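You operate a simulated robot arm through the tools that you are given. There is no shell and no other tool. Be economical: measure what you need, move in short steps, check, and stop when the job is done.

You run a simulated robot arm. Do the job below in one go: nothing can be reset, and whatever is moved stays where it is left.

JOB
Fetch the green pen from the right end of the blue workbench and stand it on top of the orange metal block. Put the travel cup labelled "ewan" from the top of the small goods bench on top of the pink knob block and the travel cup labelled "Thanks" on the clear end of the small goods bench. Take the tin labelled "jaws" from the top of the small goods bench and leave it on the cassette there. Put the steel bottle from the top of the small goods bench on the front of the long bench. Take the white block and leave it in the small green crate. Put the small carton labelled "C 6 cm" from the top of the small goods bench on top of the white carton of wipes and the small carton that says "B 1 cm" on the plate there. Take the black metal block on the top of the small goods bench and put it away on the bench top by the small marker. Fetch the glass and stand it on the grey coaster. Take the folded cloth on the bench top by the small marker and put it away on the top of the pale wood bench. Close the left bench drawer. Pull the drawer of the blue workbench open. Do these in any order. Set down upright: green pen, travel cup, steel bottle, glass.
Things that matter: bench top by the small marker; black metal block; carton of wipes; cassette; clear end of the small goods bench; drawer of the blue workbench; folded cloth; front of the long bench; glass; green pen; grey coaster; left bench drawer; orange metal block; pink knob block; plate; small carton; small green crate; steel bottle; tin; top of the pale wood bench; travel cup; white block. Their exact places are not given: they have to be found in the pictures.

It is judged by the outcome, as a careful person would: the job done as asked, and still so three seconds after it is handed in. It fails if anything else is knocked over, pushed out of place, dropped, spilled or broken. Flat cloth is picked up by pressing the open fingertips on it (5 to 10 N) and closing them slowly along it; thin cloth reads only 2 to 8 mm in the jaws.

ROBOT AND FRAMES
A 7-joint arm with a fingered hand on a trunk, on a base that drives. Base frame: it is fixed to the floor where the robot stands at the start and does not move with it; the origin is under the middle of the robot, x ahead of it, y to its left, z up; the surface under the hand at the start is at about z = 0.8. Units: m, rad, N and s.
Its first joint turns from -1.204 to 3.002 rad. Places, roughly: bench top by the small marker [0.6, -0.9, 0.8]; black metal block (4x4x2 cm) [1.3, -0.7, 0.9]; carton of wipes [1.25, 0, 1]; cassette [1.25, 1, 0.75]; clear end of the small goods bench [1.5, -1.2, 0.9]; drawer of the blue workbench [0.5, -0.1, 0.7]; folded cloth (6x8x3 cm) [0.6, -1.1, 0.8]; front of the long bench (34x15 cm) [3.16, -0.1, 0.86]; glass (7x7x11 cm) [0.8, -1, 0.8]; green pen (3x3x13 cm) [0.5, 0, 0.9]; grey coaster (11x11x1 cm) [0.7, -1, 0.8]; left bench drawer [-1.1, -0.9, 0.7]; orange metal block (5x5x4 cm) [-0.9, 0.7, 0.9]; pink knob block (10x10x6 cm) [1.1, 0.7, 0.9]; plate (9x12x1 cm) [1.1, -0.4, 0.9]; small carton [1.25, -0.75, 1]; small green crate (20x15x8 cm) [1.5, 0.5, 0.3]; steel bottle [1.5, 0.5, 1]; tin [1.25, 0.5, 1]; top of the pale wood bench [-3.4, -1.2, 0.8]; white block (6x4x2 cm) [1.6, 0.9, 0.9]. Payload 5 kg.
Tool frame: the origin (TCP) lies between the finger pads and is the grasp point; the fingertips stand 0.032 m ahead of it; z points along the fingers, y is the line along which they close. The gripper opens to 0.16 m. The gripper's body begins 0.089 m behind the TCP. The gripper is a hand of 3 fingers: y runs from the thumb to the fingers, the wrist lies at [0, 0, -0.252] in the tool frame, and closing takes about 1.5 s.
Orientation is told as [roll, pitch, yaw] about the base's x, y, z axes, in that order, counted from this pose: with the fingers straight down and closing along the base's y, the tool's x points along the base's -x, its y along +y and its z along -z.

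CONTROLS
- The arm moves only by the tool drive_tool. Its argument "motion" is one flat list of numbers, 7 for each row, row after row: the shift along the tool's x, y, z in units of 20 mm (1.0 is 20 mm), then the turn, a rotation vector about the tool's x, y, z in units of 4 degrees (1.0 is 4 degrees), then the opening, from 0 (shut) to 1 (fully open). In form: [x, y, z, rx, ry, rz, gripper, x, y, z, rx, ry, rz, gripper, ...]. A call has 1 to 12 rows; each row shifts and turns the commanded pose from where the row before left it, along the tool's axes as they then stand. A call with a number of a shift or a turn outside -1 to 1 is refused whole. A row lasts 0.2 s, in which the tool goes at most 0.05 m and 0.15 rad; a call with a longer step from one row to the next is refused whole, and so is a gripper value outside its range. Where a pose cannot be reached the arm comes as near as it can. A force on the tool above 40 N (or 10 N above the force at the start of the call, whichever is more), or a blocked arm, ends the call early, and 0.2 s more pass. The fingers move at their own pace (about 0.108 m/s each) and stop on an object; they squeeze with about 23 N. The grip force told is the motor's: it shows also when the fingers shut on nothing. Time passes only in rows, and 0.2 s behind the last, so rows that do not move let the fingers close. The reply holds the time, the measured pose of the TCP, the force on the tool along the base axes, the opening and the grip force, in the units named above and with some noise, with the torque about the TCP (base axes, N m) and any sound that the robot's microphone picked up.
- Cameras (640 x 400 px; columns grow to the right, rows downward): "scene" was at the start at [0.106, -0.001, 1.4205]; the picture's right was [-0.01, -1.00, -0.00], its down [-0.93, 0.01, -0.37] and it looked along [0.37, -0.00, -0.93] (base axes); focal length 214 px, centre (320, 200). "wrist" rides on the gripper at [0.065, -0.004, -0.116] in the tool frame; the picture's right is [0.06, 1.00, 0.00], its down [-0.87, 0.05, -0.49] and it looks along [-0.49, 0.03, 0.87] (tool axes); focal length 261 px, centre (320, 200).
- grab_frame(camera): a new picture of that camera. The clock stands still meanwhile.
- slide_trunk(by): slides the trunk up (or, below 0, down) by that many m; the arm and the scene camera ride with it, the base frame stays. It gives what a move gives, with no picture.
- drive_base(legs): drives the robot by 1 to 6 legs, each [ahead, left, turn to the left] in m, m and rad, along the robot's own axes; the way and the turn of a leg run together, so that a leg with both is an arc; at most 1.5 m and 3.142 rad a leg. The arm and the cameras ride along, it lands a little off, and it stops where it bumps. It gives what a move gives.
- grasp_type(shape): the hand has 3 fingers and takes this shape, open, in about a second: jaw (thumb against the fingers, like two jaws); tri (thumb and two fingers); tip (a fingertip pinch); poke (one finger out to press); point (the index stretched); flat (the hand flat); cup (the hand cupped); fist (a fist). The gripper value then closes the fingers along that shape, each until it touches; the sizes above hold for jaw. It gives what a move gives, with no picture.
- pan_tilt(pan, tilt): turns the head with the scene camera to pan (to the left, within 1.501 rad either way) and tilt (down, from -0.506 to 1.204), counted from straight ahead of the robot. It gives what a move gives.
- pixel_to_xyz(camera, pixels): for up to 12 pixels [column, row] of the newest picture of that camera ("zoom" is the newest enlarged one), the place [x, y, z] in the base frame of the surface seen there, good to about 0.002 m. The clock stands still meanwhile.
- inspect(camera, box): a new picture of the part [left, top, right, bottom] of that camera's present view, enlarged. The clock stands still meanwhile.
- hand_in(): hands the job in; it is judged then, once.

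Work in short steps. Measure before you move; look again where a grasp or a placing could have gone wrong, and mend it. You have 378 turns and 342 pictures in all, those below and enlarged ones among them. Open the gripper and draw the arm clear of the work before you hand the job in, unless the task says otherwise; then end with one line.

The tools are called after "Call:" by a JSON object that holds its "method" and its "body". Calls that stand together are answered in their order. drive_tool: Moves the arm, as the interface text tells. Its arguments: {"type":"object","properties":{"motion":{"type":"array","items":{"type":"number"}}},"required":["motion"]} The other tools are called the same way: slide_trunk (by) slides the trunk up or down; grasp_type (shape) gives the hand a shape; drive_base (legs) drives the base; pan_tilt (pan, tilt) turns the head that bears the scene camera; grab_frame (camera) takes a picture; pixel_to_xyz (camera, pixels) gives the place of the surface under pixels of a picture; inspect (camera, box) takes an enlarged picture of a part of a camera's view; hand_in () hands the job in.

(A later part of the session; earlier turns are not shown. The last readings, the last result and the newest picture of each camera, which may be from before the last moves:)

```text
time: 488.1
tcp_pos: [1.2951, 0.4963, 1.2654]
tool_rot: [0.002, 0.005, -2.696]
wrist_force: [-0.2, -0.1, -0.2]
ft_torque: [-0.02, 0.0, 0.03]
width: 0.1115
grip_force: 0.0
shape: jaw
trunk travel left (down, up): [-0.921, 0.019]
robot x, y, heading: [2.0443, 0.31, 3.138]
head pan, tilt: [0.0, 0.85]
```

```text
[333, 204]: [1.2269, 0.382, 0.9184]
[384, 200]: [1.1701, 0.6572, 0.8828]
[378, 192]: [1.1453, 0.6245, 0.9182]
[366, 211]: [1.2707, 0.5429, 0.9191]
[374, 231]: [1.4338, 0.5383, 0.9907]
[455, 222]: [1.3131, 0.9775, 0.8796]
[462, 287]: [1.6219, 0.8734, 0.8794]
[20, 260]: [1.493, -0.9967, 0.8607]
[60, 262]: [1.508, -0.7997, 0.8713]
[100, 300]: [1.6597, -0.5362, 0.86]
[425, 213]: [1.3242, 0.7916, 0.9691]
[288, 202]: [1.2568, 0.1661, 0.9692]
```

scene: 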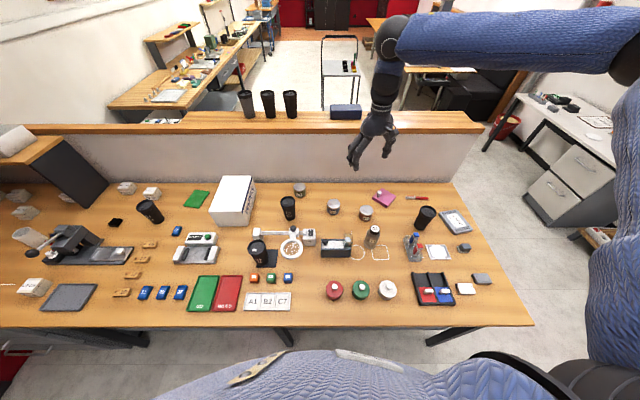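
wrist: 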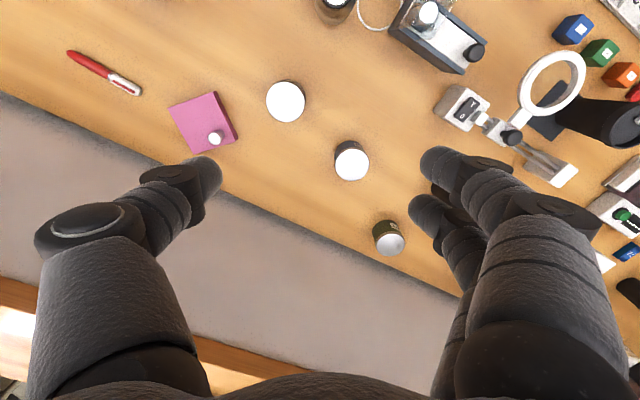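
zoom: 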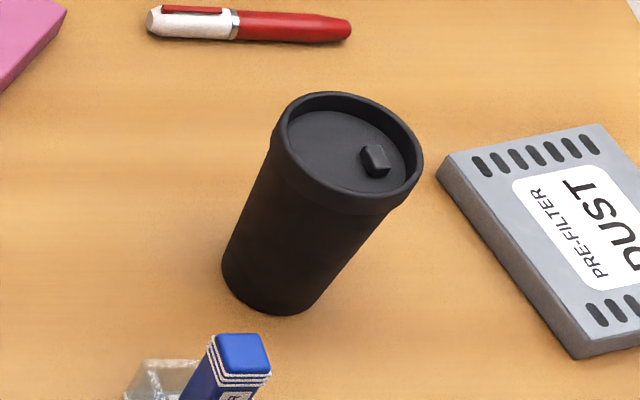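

All located (bench top z = 0.86). Align yaw with the robot and move above the JAWS tin (1.227, 0.382).

Call:
{"method": "drive_tool", "body": {"motion": [0, 0, 0, 0, 0, 0.911, 0.6, 0, 0, 0, 0, 0, 0.911, 0.6, 0, 0, 0, 0, 0, 0.911, 0.6, 0, 0, 0, 0, 0, 0.911, 0.6, 0, 0, 0, 0, 0, 0.911, 0.6, 0, 0, 0, 0, 0, 0.911, 0.6, 0, 0, 0, 0, 0, 0.911, 0.6]}}

Call:
{"method": "drive_tool", "body": {"motion": [-0.567, 0.95, 0, 0, 0, 0, 0.6, -0.567, 0.95, 0, 0, 0, 0, 0.6, -0.567, 0.95, 0, 0, 0, 0, 0.6, -0.567, 0.95, 0, 0, 0, 0, 0.6, -0.567, 0.95, 0, 0, 0, 0, 0.6, -0.567, 0.95, 0, 0, 0, 0, 0.6]}}

Call:
{"method": "slide_trunk", "body": {"by": -0.25}}

Call:
{"method": "grab_frame", "body": {"camera": "wrist"}}

```text
time: 489.7
tcp_pos: [1.2938, 0.497, 1.2656]
tool_rot: [-0.001, 0.004, -3.141]
wrist_force: [0.5, 0.2, 0.4]
ft_torque: [0.03, -0.04, 0.03]
width: 0.0967
grip_force: 0.0
shape: jaw
trunk travel left (down, up): [-0.921, 0.019]
robot x, y, heading: [2.049, 0.3111, 3.137]
head pan, tilt: [0.0, 0.85]
```

```text
time: 491.1
tcp_pos: [1.2262, 0.3814, 1.2647]
tool_rot: [-0.003, 0.007, -3.141]
wrist_force: [0.3, 0.2, -0.6]
ft_torque: [0.03, -0.01, -0.01]
width: 0.0963
grip_force: 0.1
shape: jaw
trunk travel left (down, up): [-0.921, 0.019]
robot x, y, heading: [2.046, 0.3178, 3.136]
head pan, tilt: [0.0, 0.85]
```

```text
time: 493.7
tcp_pos: [1.2276, 0.383, 1.0163]
tool_rot: [0.0, 0.005, -3.139]
wrist_force: [0.2, 0.1, -0.2]
ft_torque: [0.04, -0.04, -0.02]
width: 0.0963
grip_force: 0.1
shape: jaw
trunk travel left (down, up): [-0.671, 0.269]
robot x, y, heading: [2.0473, 0.3118, 3.137]
head pan, tilt: [0.0, 0.85]
```

```text
177 pictures are left
```

wrist: 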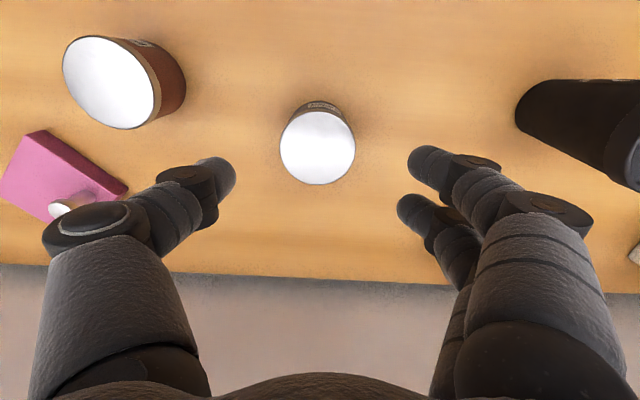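

Tin is centred. Lower and grip.

Call:
{"method": "slide_trunk", "body": {"by": -0.119}}

Call:
{"method": "drive_tool", "body": {"motion": [-0.2, 0, 0, 0, 0, 0, 0.45, 0, 0, 0, 0, 0, 0, 0.35, 0, 0, 0, 0, 0, 0, 0.25, 0, 0, 0, 0, 0, 0, 0.1, 0, 0, 0, 0, 0, 0, 0, 0, 0, 0, 0, 0, 0, 0]}}

Call:
{"method": "slide_trunk", "body": {"by": 0.1}}

Call:
{"method": "grab_frame", "body": {"camera": "wrist"}}

```text
time: 495.2
tcp_pos: [1.2275, 0.3808, 0.8966]
tool_rot: [0.0, 0.005, -3.139]
wrist_force: [0.1, 0.0, -0.4]
ft_torque: [-0.01, 0.0, 0.02]
width: 0.0961
grip_force: 0.1
shape: jaw
trunk travel left (down, up): [-0.552, 0.388]
robot x, y, heading: [2.0464, 0.3115, 3.138]
head pan, tilt: [0.0, 0.85]
```

```text
time: 496.6
tcp_pos: [1.2226, 0.3821, 0.8965]
tool_rot: [-0.001, 0.005, -3.14]
wrist_force: [-0.4, -0.4, 0.0]
ft_torque: [0.01, 0.0, 0.04]
width: 0.0542
grip_force: 22.7
shape: jaw
trunk travel left (down, up): [-0.552, 0.388]
robot x, y, heading: [2.0459, 0.3133, 3.136]
head pan, tilt: [0.0, 0.85]
```

```text
time: 497.9
tcp_pos: [1.2228, 0.3826, 0.9966]
tool_rot: [0.001, 0.006, -3.14]
wrist_force: [-0.5, 0.2, -1.7]
ft_torque: [0.0, 0.01, 0.01]
width: 0.0542
grip_force: 22.8
shape: jaw
trunk travel left (down, up): [-0.652, 0.288]
robot x, y, heading: [2.0502, 0.3073, 3.137]
head pan, tilt: [0.0, 0.85]
```

```text
176 pictures are left
```

wrist: 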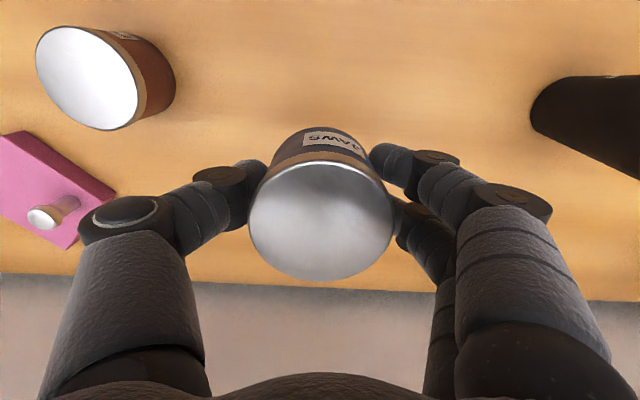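

Held. Raise and strafe right to above the cassette.

Call:
{"method": "slide_trunk", "body": {"by": 0.12}}

Call:
{"method": "drive_base", "body": {"legs": [[0, -0.6, 0]]}}

Call:
{"method": "drive_tool", "body": {"motion": [0.85, 0, 0, 0, 0, 0, 0, 0.85, 0, 0, 0, 0, 0, 0, 0.85, 0, 0, 0, 0, 0, 0, 0.85, 0, 0, 0, 0, 0, 0, 0.85, 0, 0, 0, 0, 0, 0]}}

Call:
{"method": "grab_frame", "body": {"camera": "wrist"}}

Call:
{"method": "grab_frame", "body": {"camera": "scene"}}

```text
time: 499.4
tcp_pos: [1.2223, 0.3828, 1.1162]
tool_rot: [0.0, 0.006, -3.14]
wrist_force: [-0.3, -0.5, -2.0]
ft_torque: [0.01, -0.01, -0.01]
width: 0.054
grip_force: 23.1
shape: jaw
trunk travel left (down, up): [-0.772, 0.168]
robot x, y, heading: [2.0484, 0.3126, 3.14]
head pan, tilt: [0.0, 0.85]
```

```text
time: 502.8
tcp_pos: [1.2257, 0.9814, 1.116]
tool_rot: [0.001, 0.006, -3.139]
wrist_force: [-0.2, -0.2, -1.9]
ft_torque: [-0.02, 0.02, -0.01]
width: 0.054
grip_force: 22.5
shape: jaw
trunk travel left (down, up): [-0.772, 0.168]
robot x, y, heading: [2.0501, 0.9093, 3.134]
head pan, tilt: [0.0, 0.85]
```

```text
time: 504.0
tcp_pos: [1.31, 0.9807, 1.1174]
tool_rot: [0.0, 0.004, -3.14]
wrist_force: [-0.7, 0.4, -0.9]
ft_torque: [0.01, 0.02, 0.03]
width: 0.0541
grip_force: 23.4
shape: jaw
trunk travel left (down, up): [-0.772, 0.168]
robot x, y, heading: [2.0488, 0.9098, 3.137]
head pan, tilt: [0.0, 0.85]
```

```text
175 pictures are left
```

wrist: 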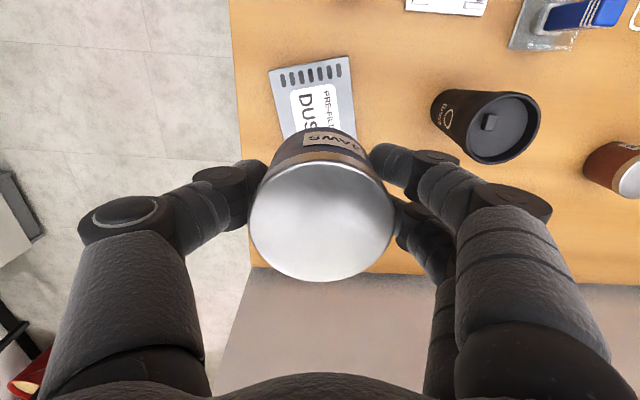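

```text
174 pictures are left
```

scene: 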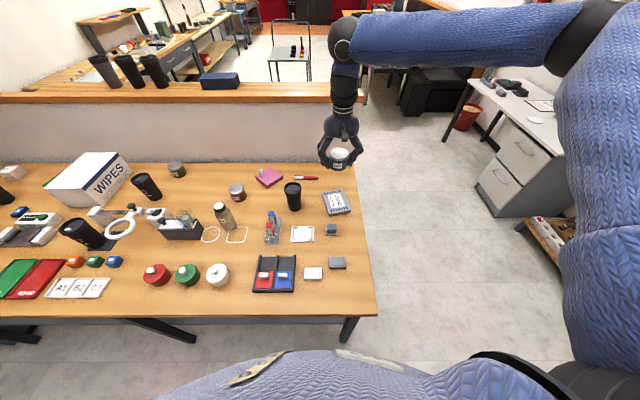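

Measure the cassette corners now.

Call:
{"method": "inspect", "body": {"camera": "scene", "box": [300, 170, 370, 225]}}

Call:
{"method": "pixel_to_xyz", "body": {"camera": "zoom", "pixels": [[215, 220], [400, 175], [250, 350], [440, 340], [330, 275], [440, 365], [230, 195]]}}

```text
7.27 times, centred on (335, 198) of scene
```

zoom: 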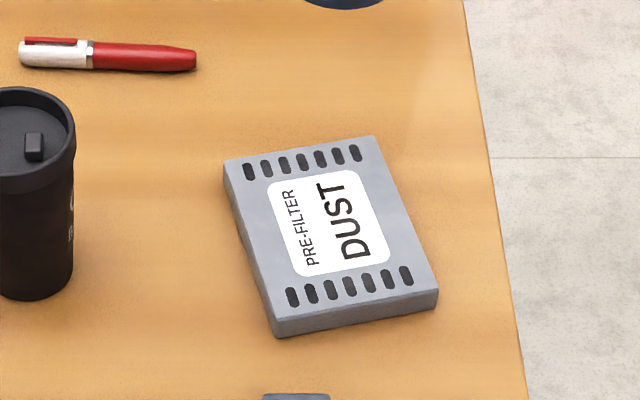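

```text
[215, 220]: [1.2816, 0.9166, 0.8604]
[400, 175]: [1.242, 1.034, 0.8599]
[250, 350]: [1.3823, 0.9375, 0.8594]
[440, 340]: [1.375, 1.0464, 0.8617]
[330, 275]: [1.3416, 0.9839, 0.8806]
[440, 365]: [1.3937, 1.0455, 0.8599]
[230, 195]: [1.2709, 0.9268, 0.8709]
```

Cassette centre ≈ (1.302, 0.983), top 0.88 — aligned. Lower and creep to contact.

Call:
{"method": "slide_trunk", "body": {"by": -0.18}}

Call:
{"method": "drive_tool", "body": {"motion": [-0.3, 0, 0.6, 0, 0, 0, 0, 0, 0, 0.2, 0, 0, 0, 0, 0, 0, 0.1, 0, 0, 0, 0, 0, 0, 0.08, 0, 0, 0, 0]}}

```text
time: 506.0
tcp_pos: [1.3108, 0.9794, 0.9373]
tool_rot: [0.001, 0.004, -3.14]
wrist_force: [-0.1, -0.1, -0.9]
ft_torque: [0.01, -0.02, -0.01]
width: 0.0542
grip_force: 23.4
shape: jaw
trunk travel left (down, up): [-0.592, 0.348]
robot x, y, heading: [2.0537, 0.909, 3.14]
head pan, tilt: [0.0, 0.85]
```

```text
time: 507.0
tcp_pos: [1.3044, 0.9791, 0.9165]
tool_rot: [0.0, 0.004, -3.139]
wrist_force: [-0.4, 0.9, -2.2]
ft_torque: [-0.02, -0.03, 0.01]
width: 0.0542
grip_force: 23.1
shape: jaw
trunk travel left (down, up): [-0.592, 0.348]
robot x, y, heading: [2.0483, 0.909, 3.134]
head pan, tilt: [0.0, 0.85]
```

Call:
{"method": "drive_tool", "body": {"motion": [0, 0, 0.06, 0, 0, 0, 0, 0, 0, 0.06, 0, 0, 0, 0, 0, 0, 0, 0, 0, 0, 0]}}

Call:
{"method": "drive_tool", "body": {"motion": [0, 0, 0, 0, 0, 0, 0.55, 0, 0, 0, 0, 0, 0, 0.55, 0, 0, 0, 0, 0, 0, 0.55]}}

Call:
{"method": "slide_trunk", "body": {"by": 0.2}}

Call:
{"method": "grab_frame", "body": {"camera": "wrist"}}

```text
time: 507.8
tcp_pos: [1.3038, 0.9809, 0.9158]
tool_rot: [0.0, 0.005, -3.141]
wrist_force: [-1.3, -0.3, 11.1]
ft_torque: [-0.05, 0.06, 0.01]
width: 0.0542
grip_force: 23.1
shape: jaw
trunk travel left (down, up): [-0.592, 0.348]
robot x, y, heading: [2.0513, 0.9111, 3.14]
head pan, tilt: [0.0, 0.85]
```

```text
time: 508.6
tcp_pos: [1.3035, 0.9818, 0.9136]
tool_rot: [0.0, 0.007, -3.14]
wrist_force: [-0.4, -0.5, -0.1]
ft_torque: [-0.03, 0.0, -0.01]
width: 0.0874
grip_force: 0.0
shape: jaw
trunk travel left (down, up): [-0.592, 0.348]
robot x, y, heading: [2.0476, 0.9093, 3.136]
head pan, tilt: [0.0, 0.85]
```

```text
time: 510.8
tcp_pos: [1.3029, 0.9815, 1.1138]
tool_rot: [0.001, 0.006, -3.139]
wrist_force: [0.6, 0.1, -0.6]
ft_torque: [-0.02, -0.03, 0.0]
width: 0.0873
grip_force: 0.1
shape: jaw
trunk travel left (down, up): [-0.792, 0.148]
robot x, y, heading: [2.0498, 0.9076, 3.138]
head pan, tilt: [0.0, 0.85]
```

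```text
172 pictures are left
```

wrist: 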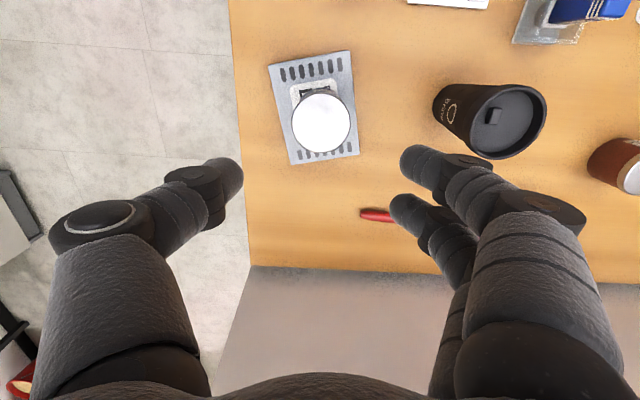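

Tin done. Go to the EWAN cup.

Call:
{"method": "drive_base", "body": {"legs": [[-0.15, 0.88, 0]]}}

Call:
{"method": "grab_frame", "body": {"camera": "wrist"}}

Call:
{"method": "grab_frame", "body": {"camera": "scene"}}

```text
time: 515.5
tcp_pos: [1.4423, 0.0956, 1.1138]
tool_rot: [0.002, 0.005, 3.127]
wrist_force: [0.5, -0.9, 0.2]
ft_torque: [0.02, 0.0, 0.03]
width: 0.0873
grip_force: 0.0
shape: jaw
trunk travel left (down, up): [-0.792, 0.148]
robot x, y, heading: [2.1847, 0.0103, 3.123]
head pan, tilt: [0.0, 0.85]
```

```text
171 pictures are left
```

wrist: 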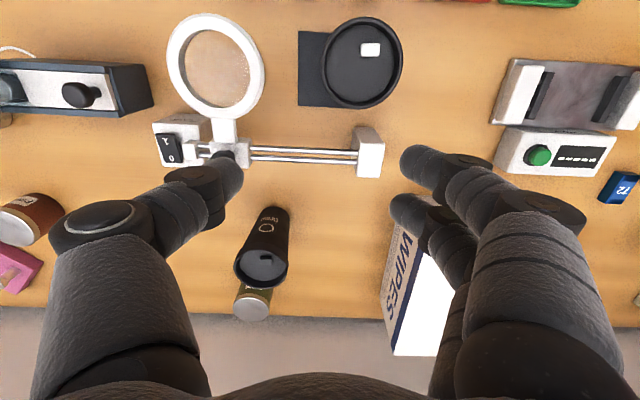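

```text
170 pictures are left
```

scene: 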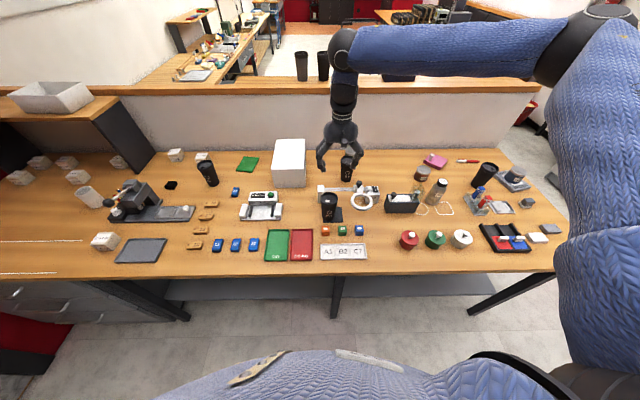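

Measure cup rim and neighbours.

Call:
{"method": "pixel_to_xyz", "body": {"camera": "wrist", "pixels": [[362, 62], [325, 62], [399, 62], [362, 100], [362, 24], [254, 65], [215, 110], [368, 150], [368, 132], [310, 95], [227, 155], [540, 155]]}}

```text
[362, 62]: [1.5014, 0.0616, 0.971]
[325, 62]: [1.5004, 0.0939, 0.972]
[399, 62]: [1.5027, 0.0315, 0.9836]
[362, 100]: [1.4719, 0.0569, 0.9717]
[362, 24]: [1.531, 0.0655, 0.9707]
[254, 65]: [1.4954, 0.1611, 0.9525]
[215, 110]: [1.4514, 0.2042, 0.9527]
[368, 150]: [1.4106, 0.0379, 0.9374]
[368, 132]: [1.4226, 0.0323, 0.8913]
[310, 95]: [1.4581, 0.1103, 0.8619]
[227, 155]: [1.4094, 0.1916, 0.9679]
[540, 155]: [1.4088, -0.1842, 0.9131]
```

Cup top centre (1.5015, 0.062). Centre over it and lower to grip.

Call:
{"method": "drive_tool", "body": {"motion": [0.98, 0.57, 0, 0, 0, 0, 0.6, 0.98, 0.57, 0, 0, 0, 0, 0.6, 0.98, 0.57, 0, 0, 0, 0, 0.6, 0, 0, 0, 0, 0, 0, 0.6]}}

Call:
{"method": "slide_trunk", "body": {"by": -0.1}}

Call:
{"method": "grab_frame", "body": {"camera": "wrist"}}

```text
time: 516.5
tcp_pos: [1.5007, 0.0601, 1.115]
tool_rot: [-0.001, 0.004, 3.128]
wrist_force: [0.1, 0.0, 0.1]
ft_torque: [-0.01, -0.01, -0.03]
width: 0.0951
grip_force: 0.0
shape: jaw
trunk travel left (down, up): [-0.792, 0.148]
robot x, y, heading: [2.1876, 0.0116, 3.123]
head pan, tilt: [0.0, 0.85]
```

```text
time: 517.9
tcp_pos: [1.5009, 0.0599, 1.0142]
tool_rot: [0.0, 0.005, 3.129]
wrist_force: [0.4, 0.2, 0.3]
ft_torque: [-0.02, 0.01, 0.04]
width: 0.0957
grip_force: 0.1
shape: jaw
trunk travel left (down, up): [-0.692, 0.248]
robot x, y, heading: [2.1848, 0.017, 3.121]
head pan, tilt: [0.0, 0.85]
```

```text
169 pictures are left
```

wrist: 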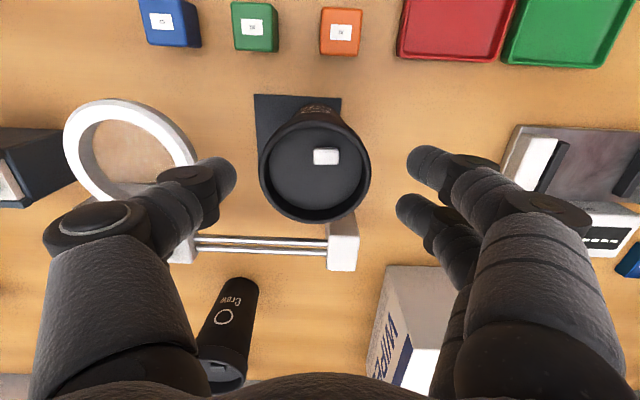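

Check the thumb's knuckle against the ring.

Call:
{"method": "pixel_to_xyz", "body": {"camera": "wrist", "pixels": [[80, 225], [110, 205], [150, 215], [190, 185], [225, 180], [60, 280], [130, 125], [190, 150], [313, 160]]}}

```text
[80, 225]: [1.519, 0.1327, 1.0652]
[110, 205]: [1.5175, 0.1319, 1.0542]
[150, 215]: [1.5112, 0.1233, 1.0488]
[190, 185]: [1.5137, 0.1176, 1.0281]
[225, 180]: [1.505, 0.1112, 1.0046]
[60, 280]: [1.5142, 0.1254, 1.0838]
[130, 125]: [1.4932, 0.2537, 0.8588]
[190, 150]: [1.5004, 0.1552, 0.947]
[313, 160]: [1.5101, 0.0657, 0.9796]
```

Clearance to the ring is about 2.5 cm. Lower and grip.

Call:
{"method": "slide_trunk", "body": {"by": -0.087}}

Call:
{"method": "drive_tool", "body": {"motion": [0, 0, 0, 0, 0, 0, 0.5, 0, 0, 0, 0, 0, 0, 0.4, 0, 0, 0, 0, 0, 0, 0.3, 0, 0, 0, 0, 0, 0, 0.15, 0, 0, 0, 0, 0, 0, 0, 0, 0, 0, 0, 0, 0, 0]}}

Call:
{"method": "slide_trunk", "body": {"by": 0.16}}

Call:
{"method": "grab_frame", "body": {"camera": "wrist"}}

Call:
{"method": "inspect", "body": {"camera": "scene", "box": [260, 60, 420, 240]}}

```text
time: 519.1
tcp_pos: [1.5022, 0.0611, 0.9266]
tool_rot: [-0.001, 0.005, 3.127]
wrist_force: [0.4, -0.6, 0.0]
ft_torque: [-0.02, 0.0, 0.02]
width: 0.0954
grip_force: 0.1
shape: jaw
trunk travel left (down, up): [-0.605, 0.335]
robot x, y, heading: [2.1873, 0.0111, 3.125]
head pan, tilt: [0.0, 0.85]
```

```text
time: 520.5
tcp_pos: [1.5012, 0.0598, 0.9268]
tool_rot: [-0.001, 0.006, 3.128]
wrist_force: [-0.9, -0.7, -0.1]
ft_torque: [-0.04, -0.03, 0.01]
width: 0.0483
grip_force: 9.5
shape: jaw
trunk travel left (down, up): [-0.605, 0.335]
robot x, y, heading: [2.1888, 0.0146, 3.119]
head pan, tilt: [0.0, 0.85]
```

```text
time: 522.3
tcp_pos: [1.5017, 0.0613, 1.0857]
tool_rot: [0.0, 0.006, 3.127]
wrist_force: [-0.6, 0.7, -1.5]
ft_torque: [-0.02, -0.02, 0.0]
width: 0.0484
grip_force: 10.2
shape: jaw
trunk travel left (down, up): [-0.765, 0.175]
robot x, y, heading: [2.188, 0.011, 3.123]
head pan, tilt: [0.0, 0.85]
```

```text
168 pictures are left
```

wrist: 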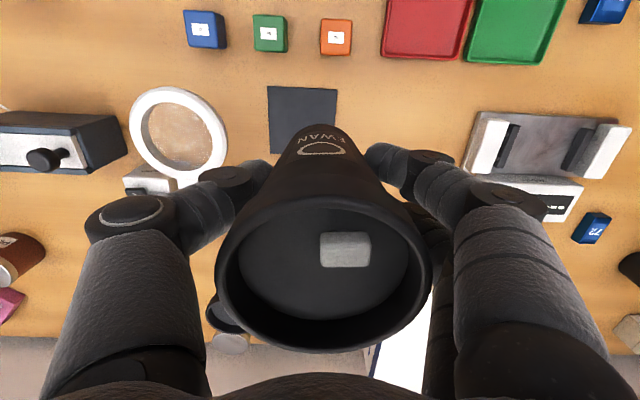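

```text
2.22 times, centred on (340, 150) of scene
```

zoom: 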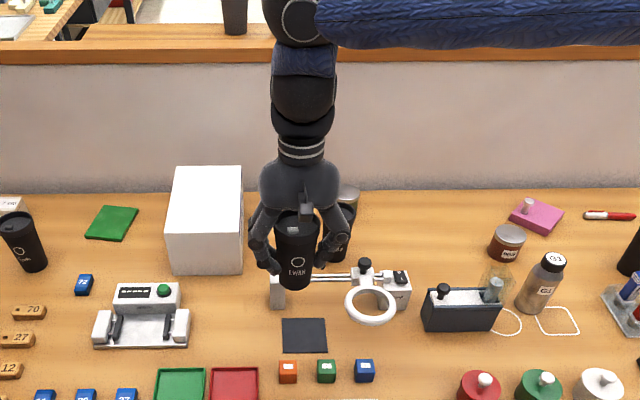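

Held upright. Raise, strafe right to the knob block and measure it.

Call:
{"method": "slide_trunk", "body": {"by": 0.08}}

Call:
{"method": "drive_base", "body": {"legs": [[0, -0.6, 0.01]]}}

Call:
{"method": "grab_frame", "body": {"camera": "scene"}}

```text
time: 523.5
tcp_pos: [1.5003, 0.0611, 1.1679]
tool_rot: [-0.002, 0.006, 3.128]
wrist_force: [-0.7, 0.1, -1.1]
ft_torque: [0.02, -0.03, 0.02]
width: 0.0484
grip_force: 10.1
shape: jaw
trunk travel left (down, up): [-0.845, 0.095]
robot x, y, heading: [2.1897, 0.0126, 3.12]
head pan, tilt: [0.0, 0.85]
```

```text
time: 526.9
tcp_pos: [1.5132, 0.662, 1.1668]
tool_rot: [0.002, 0.005, 3.128]
wrist_force: [0.5, 0.2, -1.7]
ft_torque: [0.01, 0.02, -0.01]
width: 0.0485
grip_force: 9.9
shape: jaw
trunk travel left (down, up): [-0.845, 0.095]
robot x, y, heading: [2.1991, 0.6145, 3.118]
head pan, tilt: [0.0, 0.85]
```

```text
166 pictures are left
```

scene: 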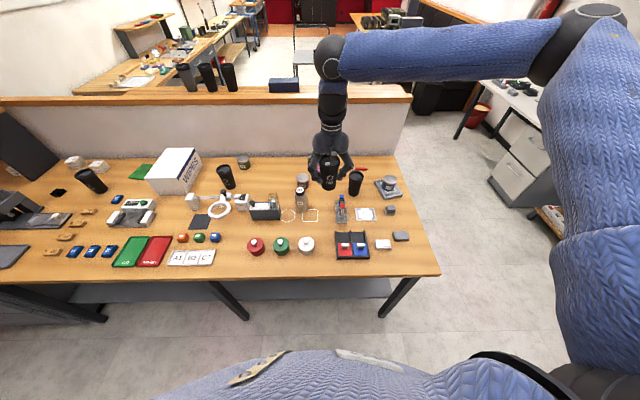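

The knob block is hidden behind the hand; use the wrist camera.

Call:
{"method": "grab_frame", "body": {"camera": "wrist"}}

Call:
{"method": "drive_base", "body": {"legs": [[0, -0.25, 0.02]]}}

Call:
{"method": "inspect", "body": {"camera": "scene", "box": [180, 130, 320, 230]}}

```text
165 pictures are left
```

wrist: 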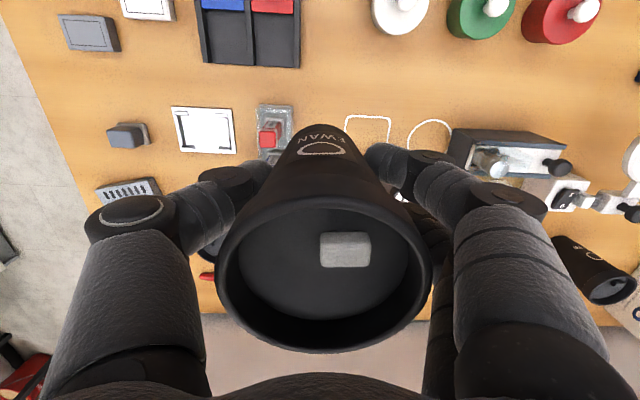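

```text
time: 528.7
tcp_pos: [1.5159, 0.9003, 1.1678]
tool_rot: [0.0, 0.005, -3.138]
wrist_force: [-0.1, -0.5, -1.9]
ft_torque: [-0.01, 0.01, 0.01]
width: 0.0485
grip_force: 10.0
shape: jaw
trunk travel left (down, up): [-0.845, 0.095]
robot x, y, heading: [2.2014, 0.8668, 3.139]
head pan, tilt: [0.0, 0.85]
```

```text
4.00 times, centred on (250, 180) of scene
```

zoom: 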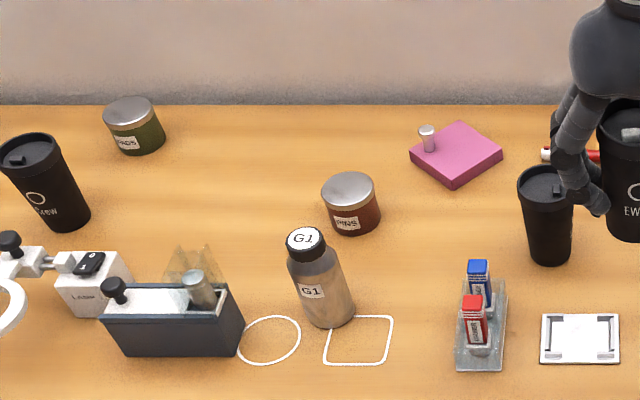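

Call:
{"method": "pixel_to_xyz", "body": {"camera": "zoom", "pixels": [[459, 124], [411, 153], [500, 154], [454, 185], [460, 160], [427, 132], [430, 150], [455, 190], [350, 190], [335, 260], [306, 240]]}}

```text
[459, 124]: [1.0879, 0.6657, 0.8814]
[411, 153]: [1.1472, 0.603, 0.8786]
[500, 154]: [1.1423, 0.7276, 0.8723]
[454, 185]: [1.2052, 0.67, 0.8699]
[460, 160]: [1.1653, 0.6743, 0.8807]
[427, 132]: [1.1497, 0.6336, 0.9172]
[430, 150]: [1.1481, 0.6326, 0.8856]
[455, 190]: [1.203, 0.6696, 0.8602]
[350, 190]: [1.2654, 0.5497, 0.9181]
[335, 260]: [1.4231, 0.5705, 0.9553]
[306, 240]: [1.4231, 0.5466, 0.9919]
```

Block top is a diamond centred (1.146, 0.667), knob at (1.148, 0.634). I'll set the cup at (1.146, 0.685) and turn the hand 90° so the fingers avoid the knob.

Call:
{"method": "drive_tool", "body": {"motion": [0, 0, 0, 0, 0, 0.98, 0, 0, 0, 0, 0, 0, 0.98, 0, 0, 0, 0, 0, 0, 0.98, 0, 0, 0, 0, 0, 0, 0.98, 0, 0, 0, 0, 0, 0, 0.98, 0, 0, 0, 0, 0, 0, 0.98, 0, 0, 0, 0, 0, 0, 0.98, 0, 0, 0, 0, 0, 0, 0.98, 0, 0, 0, 0, 0, 0, 0.98, 0, 0, 0, 0, 0, 0, 0.98, 0, 0, 0, 0, 0, 0, 0.98, 0, 0, 0, 0, 0, 0, 0.98, 0]}}

Call:
{"method": "drive_tool", "body": {"motion": [0, 0, 0, 0, 0, 0.98, 0, 0, 0, 0, 0, 0, 0.98, 0, 0, 0, 0, 0, 0, 0.98, 0, 0, 0, 0, 0, 0, 0.98, 0, 0, 0, 0, 0, 0, 0.98, 0, 0, 0, 0, 0, 0, 0.98, 0, 0, 0, 0, 0, 0, 0.98, 0, 0, 0, 0, 0, 0, 0.98, 0, 0, 0, 0, 0, 0, 0.98, 0, 0, 0, 0, 0, 0, 0.98, 0, 0, 0, 0, 0, 0, 0.98, 0]}}

Call:
{"method": "pixel_to_xyz", "body": {"camera": "scene", "pixels": [[300, 98], [300, 108], [200, 100], [200, 110], [270, 80]]}}

Call:
{"method": "grab_frame", "body": {"camera": "scene"}}

```text
time: 531.3
tcp_pos: [1.5152, 0.8994, 1.1677]
tool_rot: [-0.005, 0.004, 2.322]
wrist_force: [0.3, -0.6, -1.9]
ft_torque: [0.01, -0.04, -0.01]
width: 0.0485
grip_force: 10.8
shape: jaw
trunk travel left (down, up): [-0.845, 0.095]
robot x, y, heading: [2.2027, 0.8653, 3.142]
head pan, tilt: [0.0, 0.85]
```

```text
time: 533.7
tcp_pos: [1.5132, 0.9007, 1.1674]
tool_rot: [-0.011, 0.001, 1.578]
wrist_force: [-0.9, -0.2, -2.7]
ft_torque: [0.0, -0.02, 0.0]
width: 0.0483
grip_force: 10.3
shape: jaw
trunk travel left (down, up): [-0.845, 0.095]
robot x, y, heading: [2.1999, 0.867, 3.14]
head pan, tilt: [0.0, 0.85]
```

```text
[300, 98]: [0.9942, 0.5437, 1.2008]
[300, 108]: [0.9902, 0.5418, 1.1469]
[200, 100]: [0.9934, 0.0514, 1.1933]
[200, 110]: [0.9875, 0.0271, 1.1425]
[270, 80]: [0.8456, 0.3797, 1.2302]
```

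```text
163 pictures are left
```

scene: 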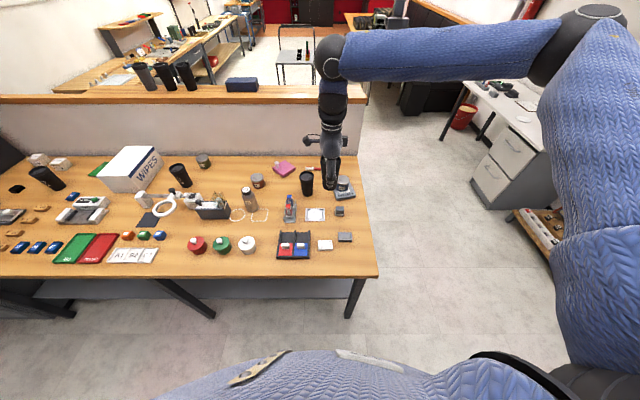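

Partition rail is at x = 0.994, enough room. Drive and extend to the target.

Call:
{"method": "drive_base", "body": {"legs": [[0.13, 0.215, 0]]}}

Call:
{"method": "drive_tool", "body": {"motion": [0, 0.95, 0, 0, 0, 0, 0, 0, 0.95, 0, 0, 0, 0, 0, 0, 0.95, 0, 0, 0, 0, 0, 0, 0.95, 0, 0, 0, 0, 0, 0, 0.95, 0, 0, 0, 0, 0, 0, 0.95, 0, 0, 0, 0, 0, 0, 0.95, 0, 0, 0, 0, 0, 0, 0.95, 0, 0, 0, 0, 0, 0, 0.95, 0, 0, 0, 0, 0, 0, 0.95, 0, 0, 0, 0, 0, 0, 0.95, 0, 0, 0, 0, 0]}}

```text
time: 535.5
tcp_pos: [1.3814, 0.6793, 1.1672]
tool_rot: [-0.01, 0.002, 1.579]
wrist_force: [0.2, -0.3, -2.1]
ft_torque: [0.02, 0.02, 0.0]
width: 0.0485
grip_force: 10.3
shape: jaw
trunk travel left (down, up): [-0.845, 0.095]
robot x, y, heading: [2.071, 0.6436, 3.14]
head pan, tilt: [0.0, 0.85]
```

```text
time: 538.0
tcp_pos: [1.17, 0.678, 1.1639]
tool_rot: [-0.012, 0.001, 1.578]
wrist_force: [-0.2, 0.3, -1.7]
ft_torque: [0.03, 0.0, 0.02]
width: 0.0481
grip_force: 10.0
shape: jaw
trunk travel left (down, up): [-0.845, 0.095]
robot x, y, heading: [2.071, 0.6434, 3.137]
head pan, tilt: [0.0, 0.85]
```

Final offset, then lower to just above the block and look.

Call:
{"method": "drive_tool", "body": {"motion": [-0.17, 0.6, 0, 0, 0, 0, 0, -0.18, 0.6, 0, 0, 0, 0, 0]}}

Call:
{"method": "slide_trunk", "body": {"by": -0.19}}

Call:
{"method": "inspect", "body": {"camera": "scene", "box": [270, 80, 390, 190]}}

Call:
{"method": "grab_frame", "body": {"camera": "wrist"}}

```text
time: 538.5
tcp_pos: [1.1485, 0.6873, 1.1639]
tool_rot: [-0.01, 0.0, 1.579]
wrist_force: [1.0, -0.2, -1.8]
ft_torque: [0.0, 0.0, 0.01]
width: 0.0484
grip_force: 10.0
shape: jaw
trunk travel left (down, up): [-0.845, 0.095]
robot x, y, heading: [2.0687, 0.6449, 3.142]
head pan, tilt: [0.0, 0.85]
```

```text
time: 540.6
tcp_pos: [1.1481, 0.6856, 0.9749]
tool_rot: [-0.008, 0.003, 1.577]
wrist_force: [-0.5, 0.2, -2.3]
ft_torque: [-0.01, -0.03, 0.02]
width: 0.049
grip_force: 10.3
shape: jaw
trunk travel left (down, up): [-0.655, 0.285]
robot x, y, heading: [2.0704, 0.6423, 3.138]
head pan, tilt: [0.0, 0.85]
```

```text
3.64 times, centred on (330, 135) of scene
```

zoom: 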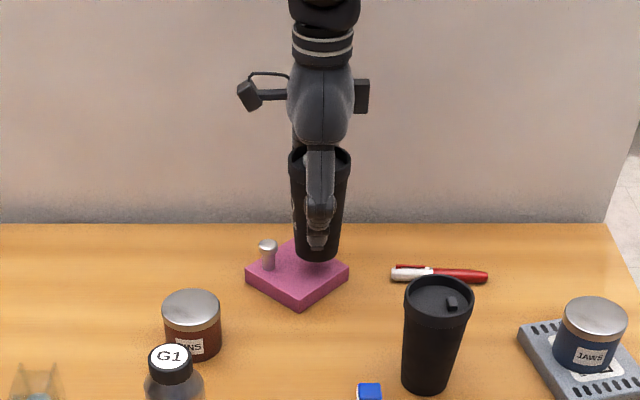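

```text
161 pictures are left
```

wrist: 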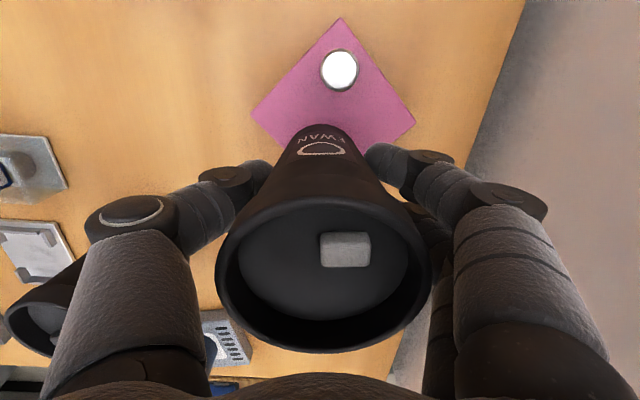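

Check the cup's bottom position.

Call:
{"method": "pixel_to_xyz", "body": {"camera": "zoom", "pixels": [[318, 255], [300, 250], [337, 250], [318, 220], [299, 300], [348, 268], [247, 270]]}}

```text
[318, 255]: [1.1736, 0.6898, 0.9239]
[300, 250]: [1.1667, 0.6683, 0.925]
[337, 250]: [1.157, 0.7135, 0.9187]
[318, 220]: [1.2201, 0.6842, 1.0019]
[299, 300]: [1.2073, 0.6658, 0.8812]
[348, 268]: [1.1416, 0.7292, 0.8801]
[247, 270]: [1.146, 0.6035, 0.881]
```

Shift 6 mm left (tool +x) and lower onto the block.

Call:
{"method": "drive_tool", "body": {"motion": [0.35, 0.15, 0, 0, 0, 0, 0, 0, 0, 0.9, 0, 0, 0, 0, 0, 0, 0.3, 0, 0, 0, 0, 0, 0, 0.1, 0, 0, 0, 0, 0, 0, 0.06, 0, 0, 0, 0]}}

```text
time: 541.8
tcp_pos: [1.1473, 0.6786, 0.9483]
tool_rot: [-0.012, 0.001, 1.577]
wrist_force: [0.5, 0.5, -1.2]
ft_torque: [0.01, 0.01, -0.01]
width: 0.0482
grip_force: 9.7
shape: jaw
trunk travel left (down, up): [-0.655, 0.285]
robot x, y, heading: [2.0722, 0.6458, 3.139]
head pan, tilt: [0.0, 0.85]
```

Call:
{"method": "drive_tool", "body": {"motion": [0, 0, 0.06, 0, 0, 0, 0, 0, 0, 0.06, 0, 0, 0, 0, 0, 0, 0.06, 0, 0, 0, 0]}}

```text
time: 542.6
tcp_pos: [1.1456, 0.6789, 0.9444]
tool_rot: [-0.007, 0.002, 1.578]
wrist_force: [0.8, -0.5, 5.7]
ft_torque: [-0.04, 0.04, 0.04]
width: 0.0488
grip_force: 10.3
shape: jaw
trunk travel left (down, up): [-0.655, 0.285]
robot x, y, heading: [2.0716, 0.6468, 3.137]
head pan, tilt: [0.0, 0.85]
```

Contact at 6 N. Open fast, then rise and check.

Call:
{"method": "drive_tool", "body": {"motion": [0, 0, 0, 0, 0, 0, 0.55, 0, 0, 0, 0, 0, 0, 0.55]}}

Call:
{"method": "slide_trunk", "body": {"by": 0.2}}

Call:
{"method": "inspect", "body": {"camera": "scene", "box": [270, 110, 390, 220]}}

Call:
{"method": "grab_frame", "body": {"camera": "wrist"}}

```text
time: 543.2
tcp_pos: [1.1456, 0.6792, 0.9439]
tool_rot: [-0.006, 0.001, 1.578]
wrist_force: [0.6, 0.0, 0.7]
ft_torque: [0.02, 0.01, 0.0]
width: 0.0871
grip_force: 0.1
shape: jaw
trunk travel left (down, up): [-0.655, 0.285]
robot x, y, heading: [2.0712, 0.6443, 3.139]
head pan, tilt: [0.0, 0.85]
```

```text
time: 545.4
tcp_pos: [1.1457, 0.6789, 1.1427]
tool_rot: [-0.01, 0.003, 1.576]
wrist_force: [-0.7, -0.1, 0.5]
ft_torque: [0.0, 0.02, -0.02]
width: 0.0874
grip_force: 0.1
shape: jaw
trunk travel left (down, up): [-0.855, 0.085]
robot x, y, heading: [2.0716, 0.6455, 3.138]
head pan, tilt: [0.0, 0.85]
```

```text
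3.64 times, centred on (330, 165) of scene
```

zoom: 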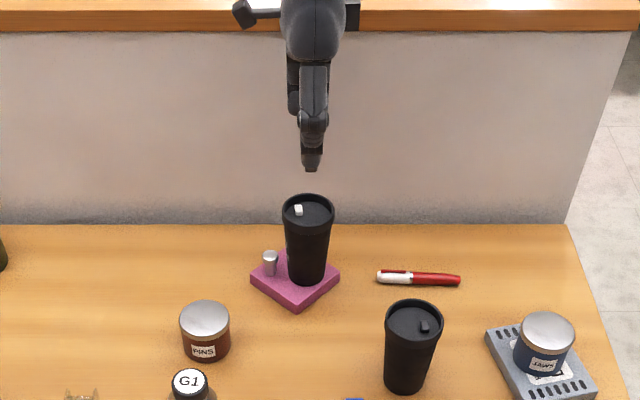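

```text
159 pictures are left
```

wrist: 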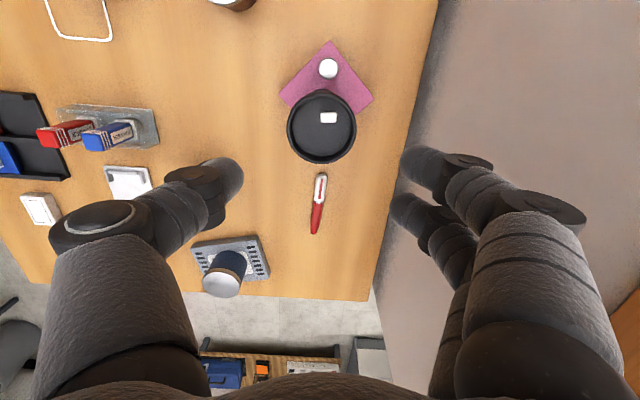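

EWAN cup placed. Next the steel bottle G1: move over it with this yaw (closing along x).

Call:
{"method": "drive_base", "body": {"legs": [[-0.2, 0.13, 0]]}}

Call:
{"method": "drive_tool", "body": {"motion": [0, -1, 0, 0, 0, 0, 0.55, 0, -1, 0, 0, 0, 0, 0.55, 0, -1, 0, 0, 0, 0, 0.55, 0, -0.9, 0, 0, 0, 0, 0.55]}}

Call:
{"method": "grab_frame", "body": {"camera": "wrist"}}

```text
time: 547.2
tcp_pos: [1.3468, 0.5477, 1.1439]
tool_rot: [-0.009, 0.001, 1.574]
wrist_force: [0.1, 0.3, -0.5]
ft_torque: [0.02, 0.04, 0.0]
width: 0.0874
grip_force: 0.1
shape: jaw
trunk travel left (down, up): [-0.855, 0.085]
robot x, y, heading: [2.2699, 0.5144, 3.138]
head pan, tilt: [0.0, 0.85]
```

```text
time: 548.2
tcp_pos: [1.4247, 0.5494, 1.1455]
tool_rot: [-0.009, 0.002, 1.575]
wrist_force: [-0.2, 0.5, -1.0]
ft_torque: [-0.02, 0.03, 0.01]
width: 0.0872
grip_force: 0.1
shape: jaw
trunk travel left (down, up): [-0.855, 0.085]
robot x, y, heading: [2.2692, 0.5114, 3.137]
head pan, tilt: [0.0, 0.85]
```

```text
158 pictures are left
```

wrist: 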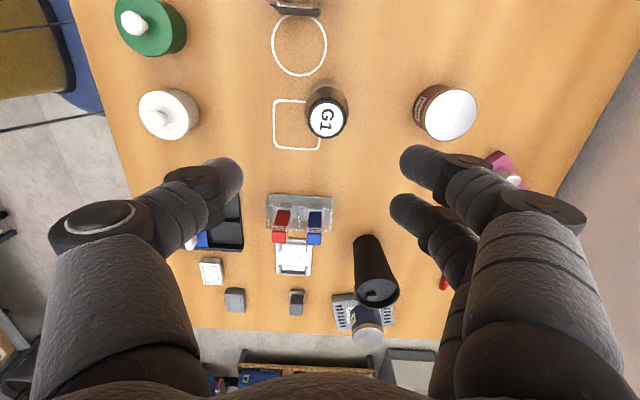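

Slight correction, then lower and grip the bottle body.

Call:
{"method": "drive_tool", "body": {"motion": [0.4, 0.3, 0, 0, 0, 0, 0.55]}}

Call:
{"method": "slide_trunk", "body": {"by": -0.222}}

Call:
{"method": "drive_tool", "body": {"motion": [0, 0, 0, 0, 0, 0, 0.45, 0, 0, 0, 0, 0, 0, 0.35, 0, 0, 0, 0, 0, 0, 0.25, 0, 0, 0, 0, 0, 0, 0.1, 0, 0, 0, 0, 0, 0, 0, 0, 0, 0, 0, 0, 0, 0]}}

Call:
{"method": "grab_frame", "body": {"camera": "wrist"}}

```text
time: 548.6
tcp_pos: [1.4178, 0.5423, 1.1442]
tool_rot: [-0.01, 0.003, 1.574]
wrist_force: [0.5, -0.7, 0.2]
ft_torque: [0.01, -0.01, 0.0]
width: 0.0872
grip_force: 0.1
shape: jaw
trunk travel left (down, up): [-0.855, 0.085]
robot x, y, heading: [2.2738, 0.5091, 3.136]
head pan, tilt: [0.0, 0.85]
```

```text
time: 550.9
tcp_pos: [1.419, 0.5408, 0.9234]
tool_rot: [-0.009, 0.002, 1.576]
wrist_force: [0.4, -0.7, -0.3]
ft_torque: [-0.03, -0.01, 0.01]
width: 0.0875
grip_force: 0.0
shape: jaw
trunk travel left (down, up): [-0.633, 0.307]
robot x, y, heading: [2.2687, 0.5106, 3.134]
head pan, tilt: [0.0, 0.85]
```

```text
time: 552.3
tcp_pos: [1.4188, 0.5407, 0.9225]
tool_rot: [-0.01, 0.002, 1.574]
wrist_force: [0.7, 0.2, -0.4]
ft_torque: [0.01, -0.01, 0.01]
width: 0.0421
grip_force: 23.2
shape: jaw
trunk travel left (down, up): [-0.633, 0.307]
robot x, y, heading: [2.2687, 0.5117, 3.137]
head pan, tilt: [0.0, 0.85]
```

```text
157 pictures are left
```

wrist: 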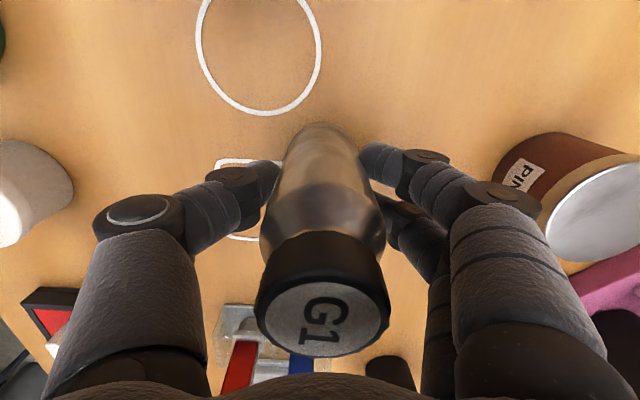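

Bottle gripped. Lift, pull the hand in, turn left to face the long bench.

Call:
{"method": "slide_trunk", "body": {"by": 0.24}}

Call:
{"method": "drive_tool", "body": {"motion": [0, -1, 0, 0, 0, 0, 0, 0, -1, 0, 0, 0, 0, 0, 0, -1, 0, 0, 0, 0, 0, 0, -1, 0, 0, 0, 0, 0, 0, -1, 0, 0, 0, 0, 0, 0, -1, 0, 0, 0, 0, 0, 0, -1, 0, 0, 0, 0, 0, 0, -1, 0, 0, 0, 0, 0, 0, -1, 0, 0, 0, 0, 0, 0, -1, 0, 0, 0, 0, 0, 0, -1, 0, 0, 0, 0, 0, 0, -1, 0, 0, 0, 0, 0]}}

Call:
{"method": "drive_base", "body": {"legs": [[0, 0, 3.08], [0, -0.5, 0]]}}

Call:
{"method": "grab_frame", "body": {"camera": "scene"}}

```text
time: 554.8
tcp_pos: [1.42, 0.5405, 1.1615]
tool_rot: [-0.008, 0.002, 1.575]
wrist_force: [-0.1, 0.3, -0.2]
ft_torque: [0.04, 0.03, 0.02]
width: 0.0418
grip_force: 23.0
shape: jaw
trunk travel left (down, up): [-0.873, 0.067]
robot x, y, heading: [2.2722, 0.512, 3.133]
head pan, tilt: [0.0, 0.85]
```

```text
time: 557.4
tcp_pos: [1.6011, 0.572, 1.1591]
tool_rot: [-0.015, 0.006, 1.583]
wrist_force: [0.6, -0.4, -0.7]
ft_torque: [0.02, 0.01, 0.01]
width: 0.0417
grip_force: 22.9
shape: jaw
out of reach, approached as far as the arm can: row 9, 10, 11, 12
trunk travel left (down, up): [-0.873, 0.067]
robot x, y, heading: [2.2695, 0.5095, 3.134]
head pan, tilt: [0.0, 0.85]
```

```text
time: 567.5
tcp_pos: [2.8757, -0.1213, 1.1571]
tool_rot: [-0.015, 0.005, -1.664]
wrist_force: [-0.2, -0.9, -1.4]
ft_torque: [0.03, 0.02, 0.0]
width: 0.0412
grip_force: 22.8
shape: jaw
trunk travel left (down, up): [-0.873, 0.067]
robot x, y, heading: [2.2145, 0.0083, -0.113]
head pan, tilt: [0.0, 0.85]
```

```text
156 pictures are left
```

scene: 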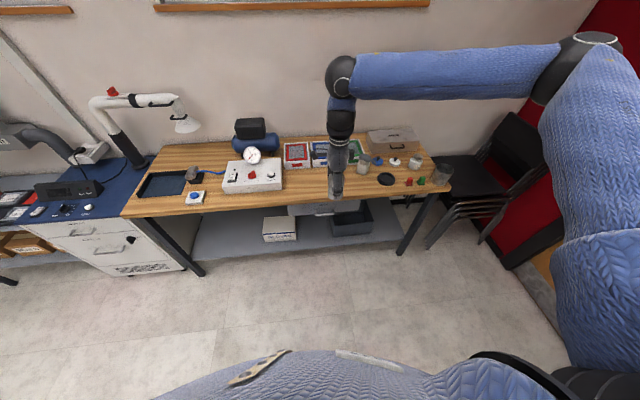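

Measure the long bench's free front strip.

Call:
{"method": "pixel_to_xyz", "body": {"camera": "scene", "pixels": [[305, 195], [305, 185], [305, 172], [365, 192], [255, 200], [280, 185], [320, 198], [385, 180], [240, 180]]}}

Call:
{"method": "inspect", "body": {"camera": "scene", "box": [200, 110, 460, 250]}}

```text
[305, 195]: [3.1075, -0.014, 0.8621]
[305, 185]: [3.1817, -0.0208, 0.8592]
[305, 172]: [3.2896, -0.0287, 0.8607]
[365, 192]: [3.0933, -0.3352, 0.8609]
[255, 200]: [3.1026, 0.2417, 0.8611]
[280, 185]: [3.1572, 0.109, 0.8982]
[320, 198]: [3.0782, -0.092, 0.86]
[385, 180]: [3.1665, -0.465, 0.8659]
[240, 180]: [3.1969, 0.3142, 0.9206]
```

```text
2.46 times, centred on (330, 180) of scene
```

zoom: 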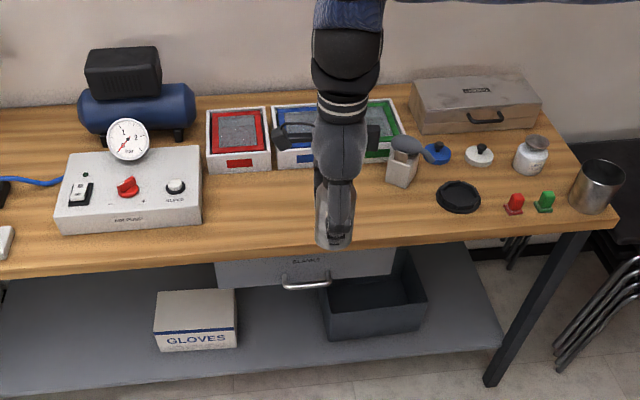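

Free strip x 3.05–3.22, y +0.05…−0.33. Drive 0.26 ahead to put the bottle at about (3.135, −0.13).

Call:
{"method": "drive_base", "body": {"legs": [[0.26, 0.02, 0]]}}

Call:
{"method": "slide_trunk", "body": {"by": -0.2}}

Call:
{"method": "inspect", "body": {"camera": "scene", "box": [200, 60, 460, 230]}}

```text
time: 569.4
tcp_pos: [3.1327, -0.1308, 1.1573]
tool_rot: [-0.014, 0.006, -1.665]
wrist_force: [0.1, 0.0, -1.4]
ft_torque: [-0.02, 0.03, -0.01]
width: 0.0407
grip_force: 22.5
shape: jaw
trunk travel left (down, up): [-0.873, 0.067]
robot x, y, heading: [2.4743, -0.0017, -0.111]
head pan, tilt: [0.0, 0.85]
```

```text
time: 571.5
tcp_pos: [3.1323, -0.1298, 0.9585]
tool_rot: [-0.014, 0.005, -1.665]
wrist_force: [-0.5, 0.0, -0.8]
ft_torque: [-0.02, 0.0, -0.01]
width: 0.0409
grip_force: 22.8
shape: jaw
trunk travel left (down, up): [-0.673, 0.267]
robot x, y, heading: [2.4746, -0.0013, -0.114]
head pan, tilt: [0.0, 0.85]
```

```text
2.35 times, centred on (330, 145) of scene
```

zoom: 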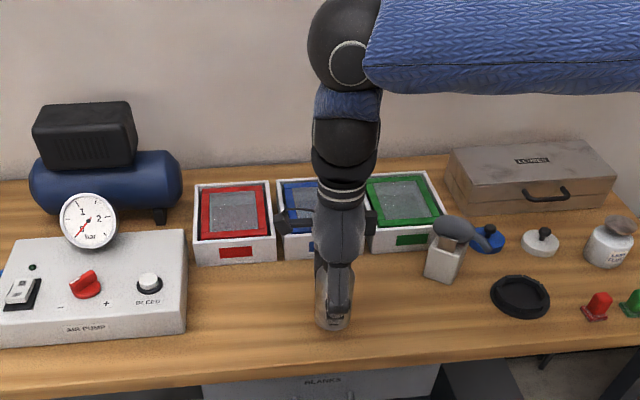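

Lower to contact.

Call:
{"method": "drive_tool", "body": {"motion": [0, 0, 1, 0, 0, 0, 0, 0, 0, 0.4, 0, 0, 0, 0, 0, 0, 0.15, 0, 0, 0, 0, 0, 0, 0.1, 0, 0, 0, 0, 0, 0, 0.08, 0, 0, 0, 0]}}

```text
time: 572.7
tcp_pos: [3.1314, -0.1304, 0.9227]
tool_rot: [-0.014, 0.005, -1.666]
wrist_force: [0.0, 0.9, -1.8]
ft_torque: [0.02, 0.0, -0.01]
width: 0.0409
grip_force: 22.3
shape: jaw
trunk travel left (down, up): [-0.673, 0.267]
robot x, y, heading: [2.4725, -0.0001, -0.117]
head pan, tilt: [0.0, 0.85]
```

Call:
{"method": "drive_tool", "body": {"motion": [0, 0, 0.07, 0, 0, 0, 0, 0, 0, 0.07, 0, 0, 0, 0]}}

Call:
{"method": "drive_tool", "body": {"motion": [0, 0, 0.05, 0, 0, 0, 0]}}

Call:
{"method": "grab_frame", "body": {"camera": "wrist"}}

```text
time: 573.3
tcp_pos: [3.1329, -0.1287, 0.9223]
tool_rot: [-0.013, 0.004, -1.664]
wrist_force: [0.0, 0.2, 8.9]
ft_torque: [-0.04, -0.13, 0.02]
width: 0.0414
grip_force: 23.1
shape: jaw
trunk travel left (down, up): [-0.673, 0.267]
robot x, y, heading: [2.4728, -0.0017, -0.113]
head pan, tilt: [0.0, 0.85]
```

```text
time: 573.7
tcp_pos: [3.1315, -0.1293, 0.9222]
tool_rot: [-0.012, 0.004, -1.666]
wrist_force: [1.4, 0.8, 17.4]
ft_torque: [-0.03, -0.18, -0.01]
width: 0.0415
grip_force: 22.7
shape: jaw
trunk travel left (down, up): [-0.673, 0.267]
robot x, y, heading: [2.4745, -0.0006, -0.117]
head pan, tilt: [0.0, 0.85]
```

```text
153 pictures are left
```

wrist: 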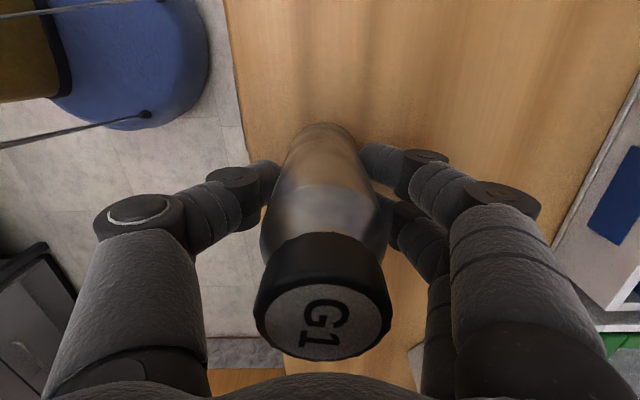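

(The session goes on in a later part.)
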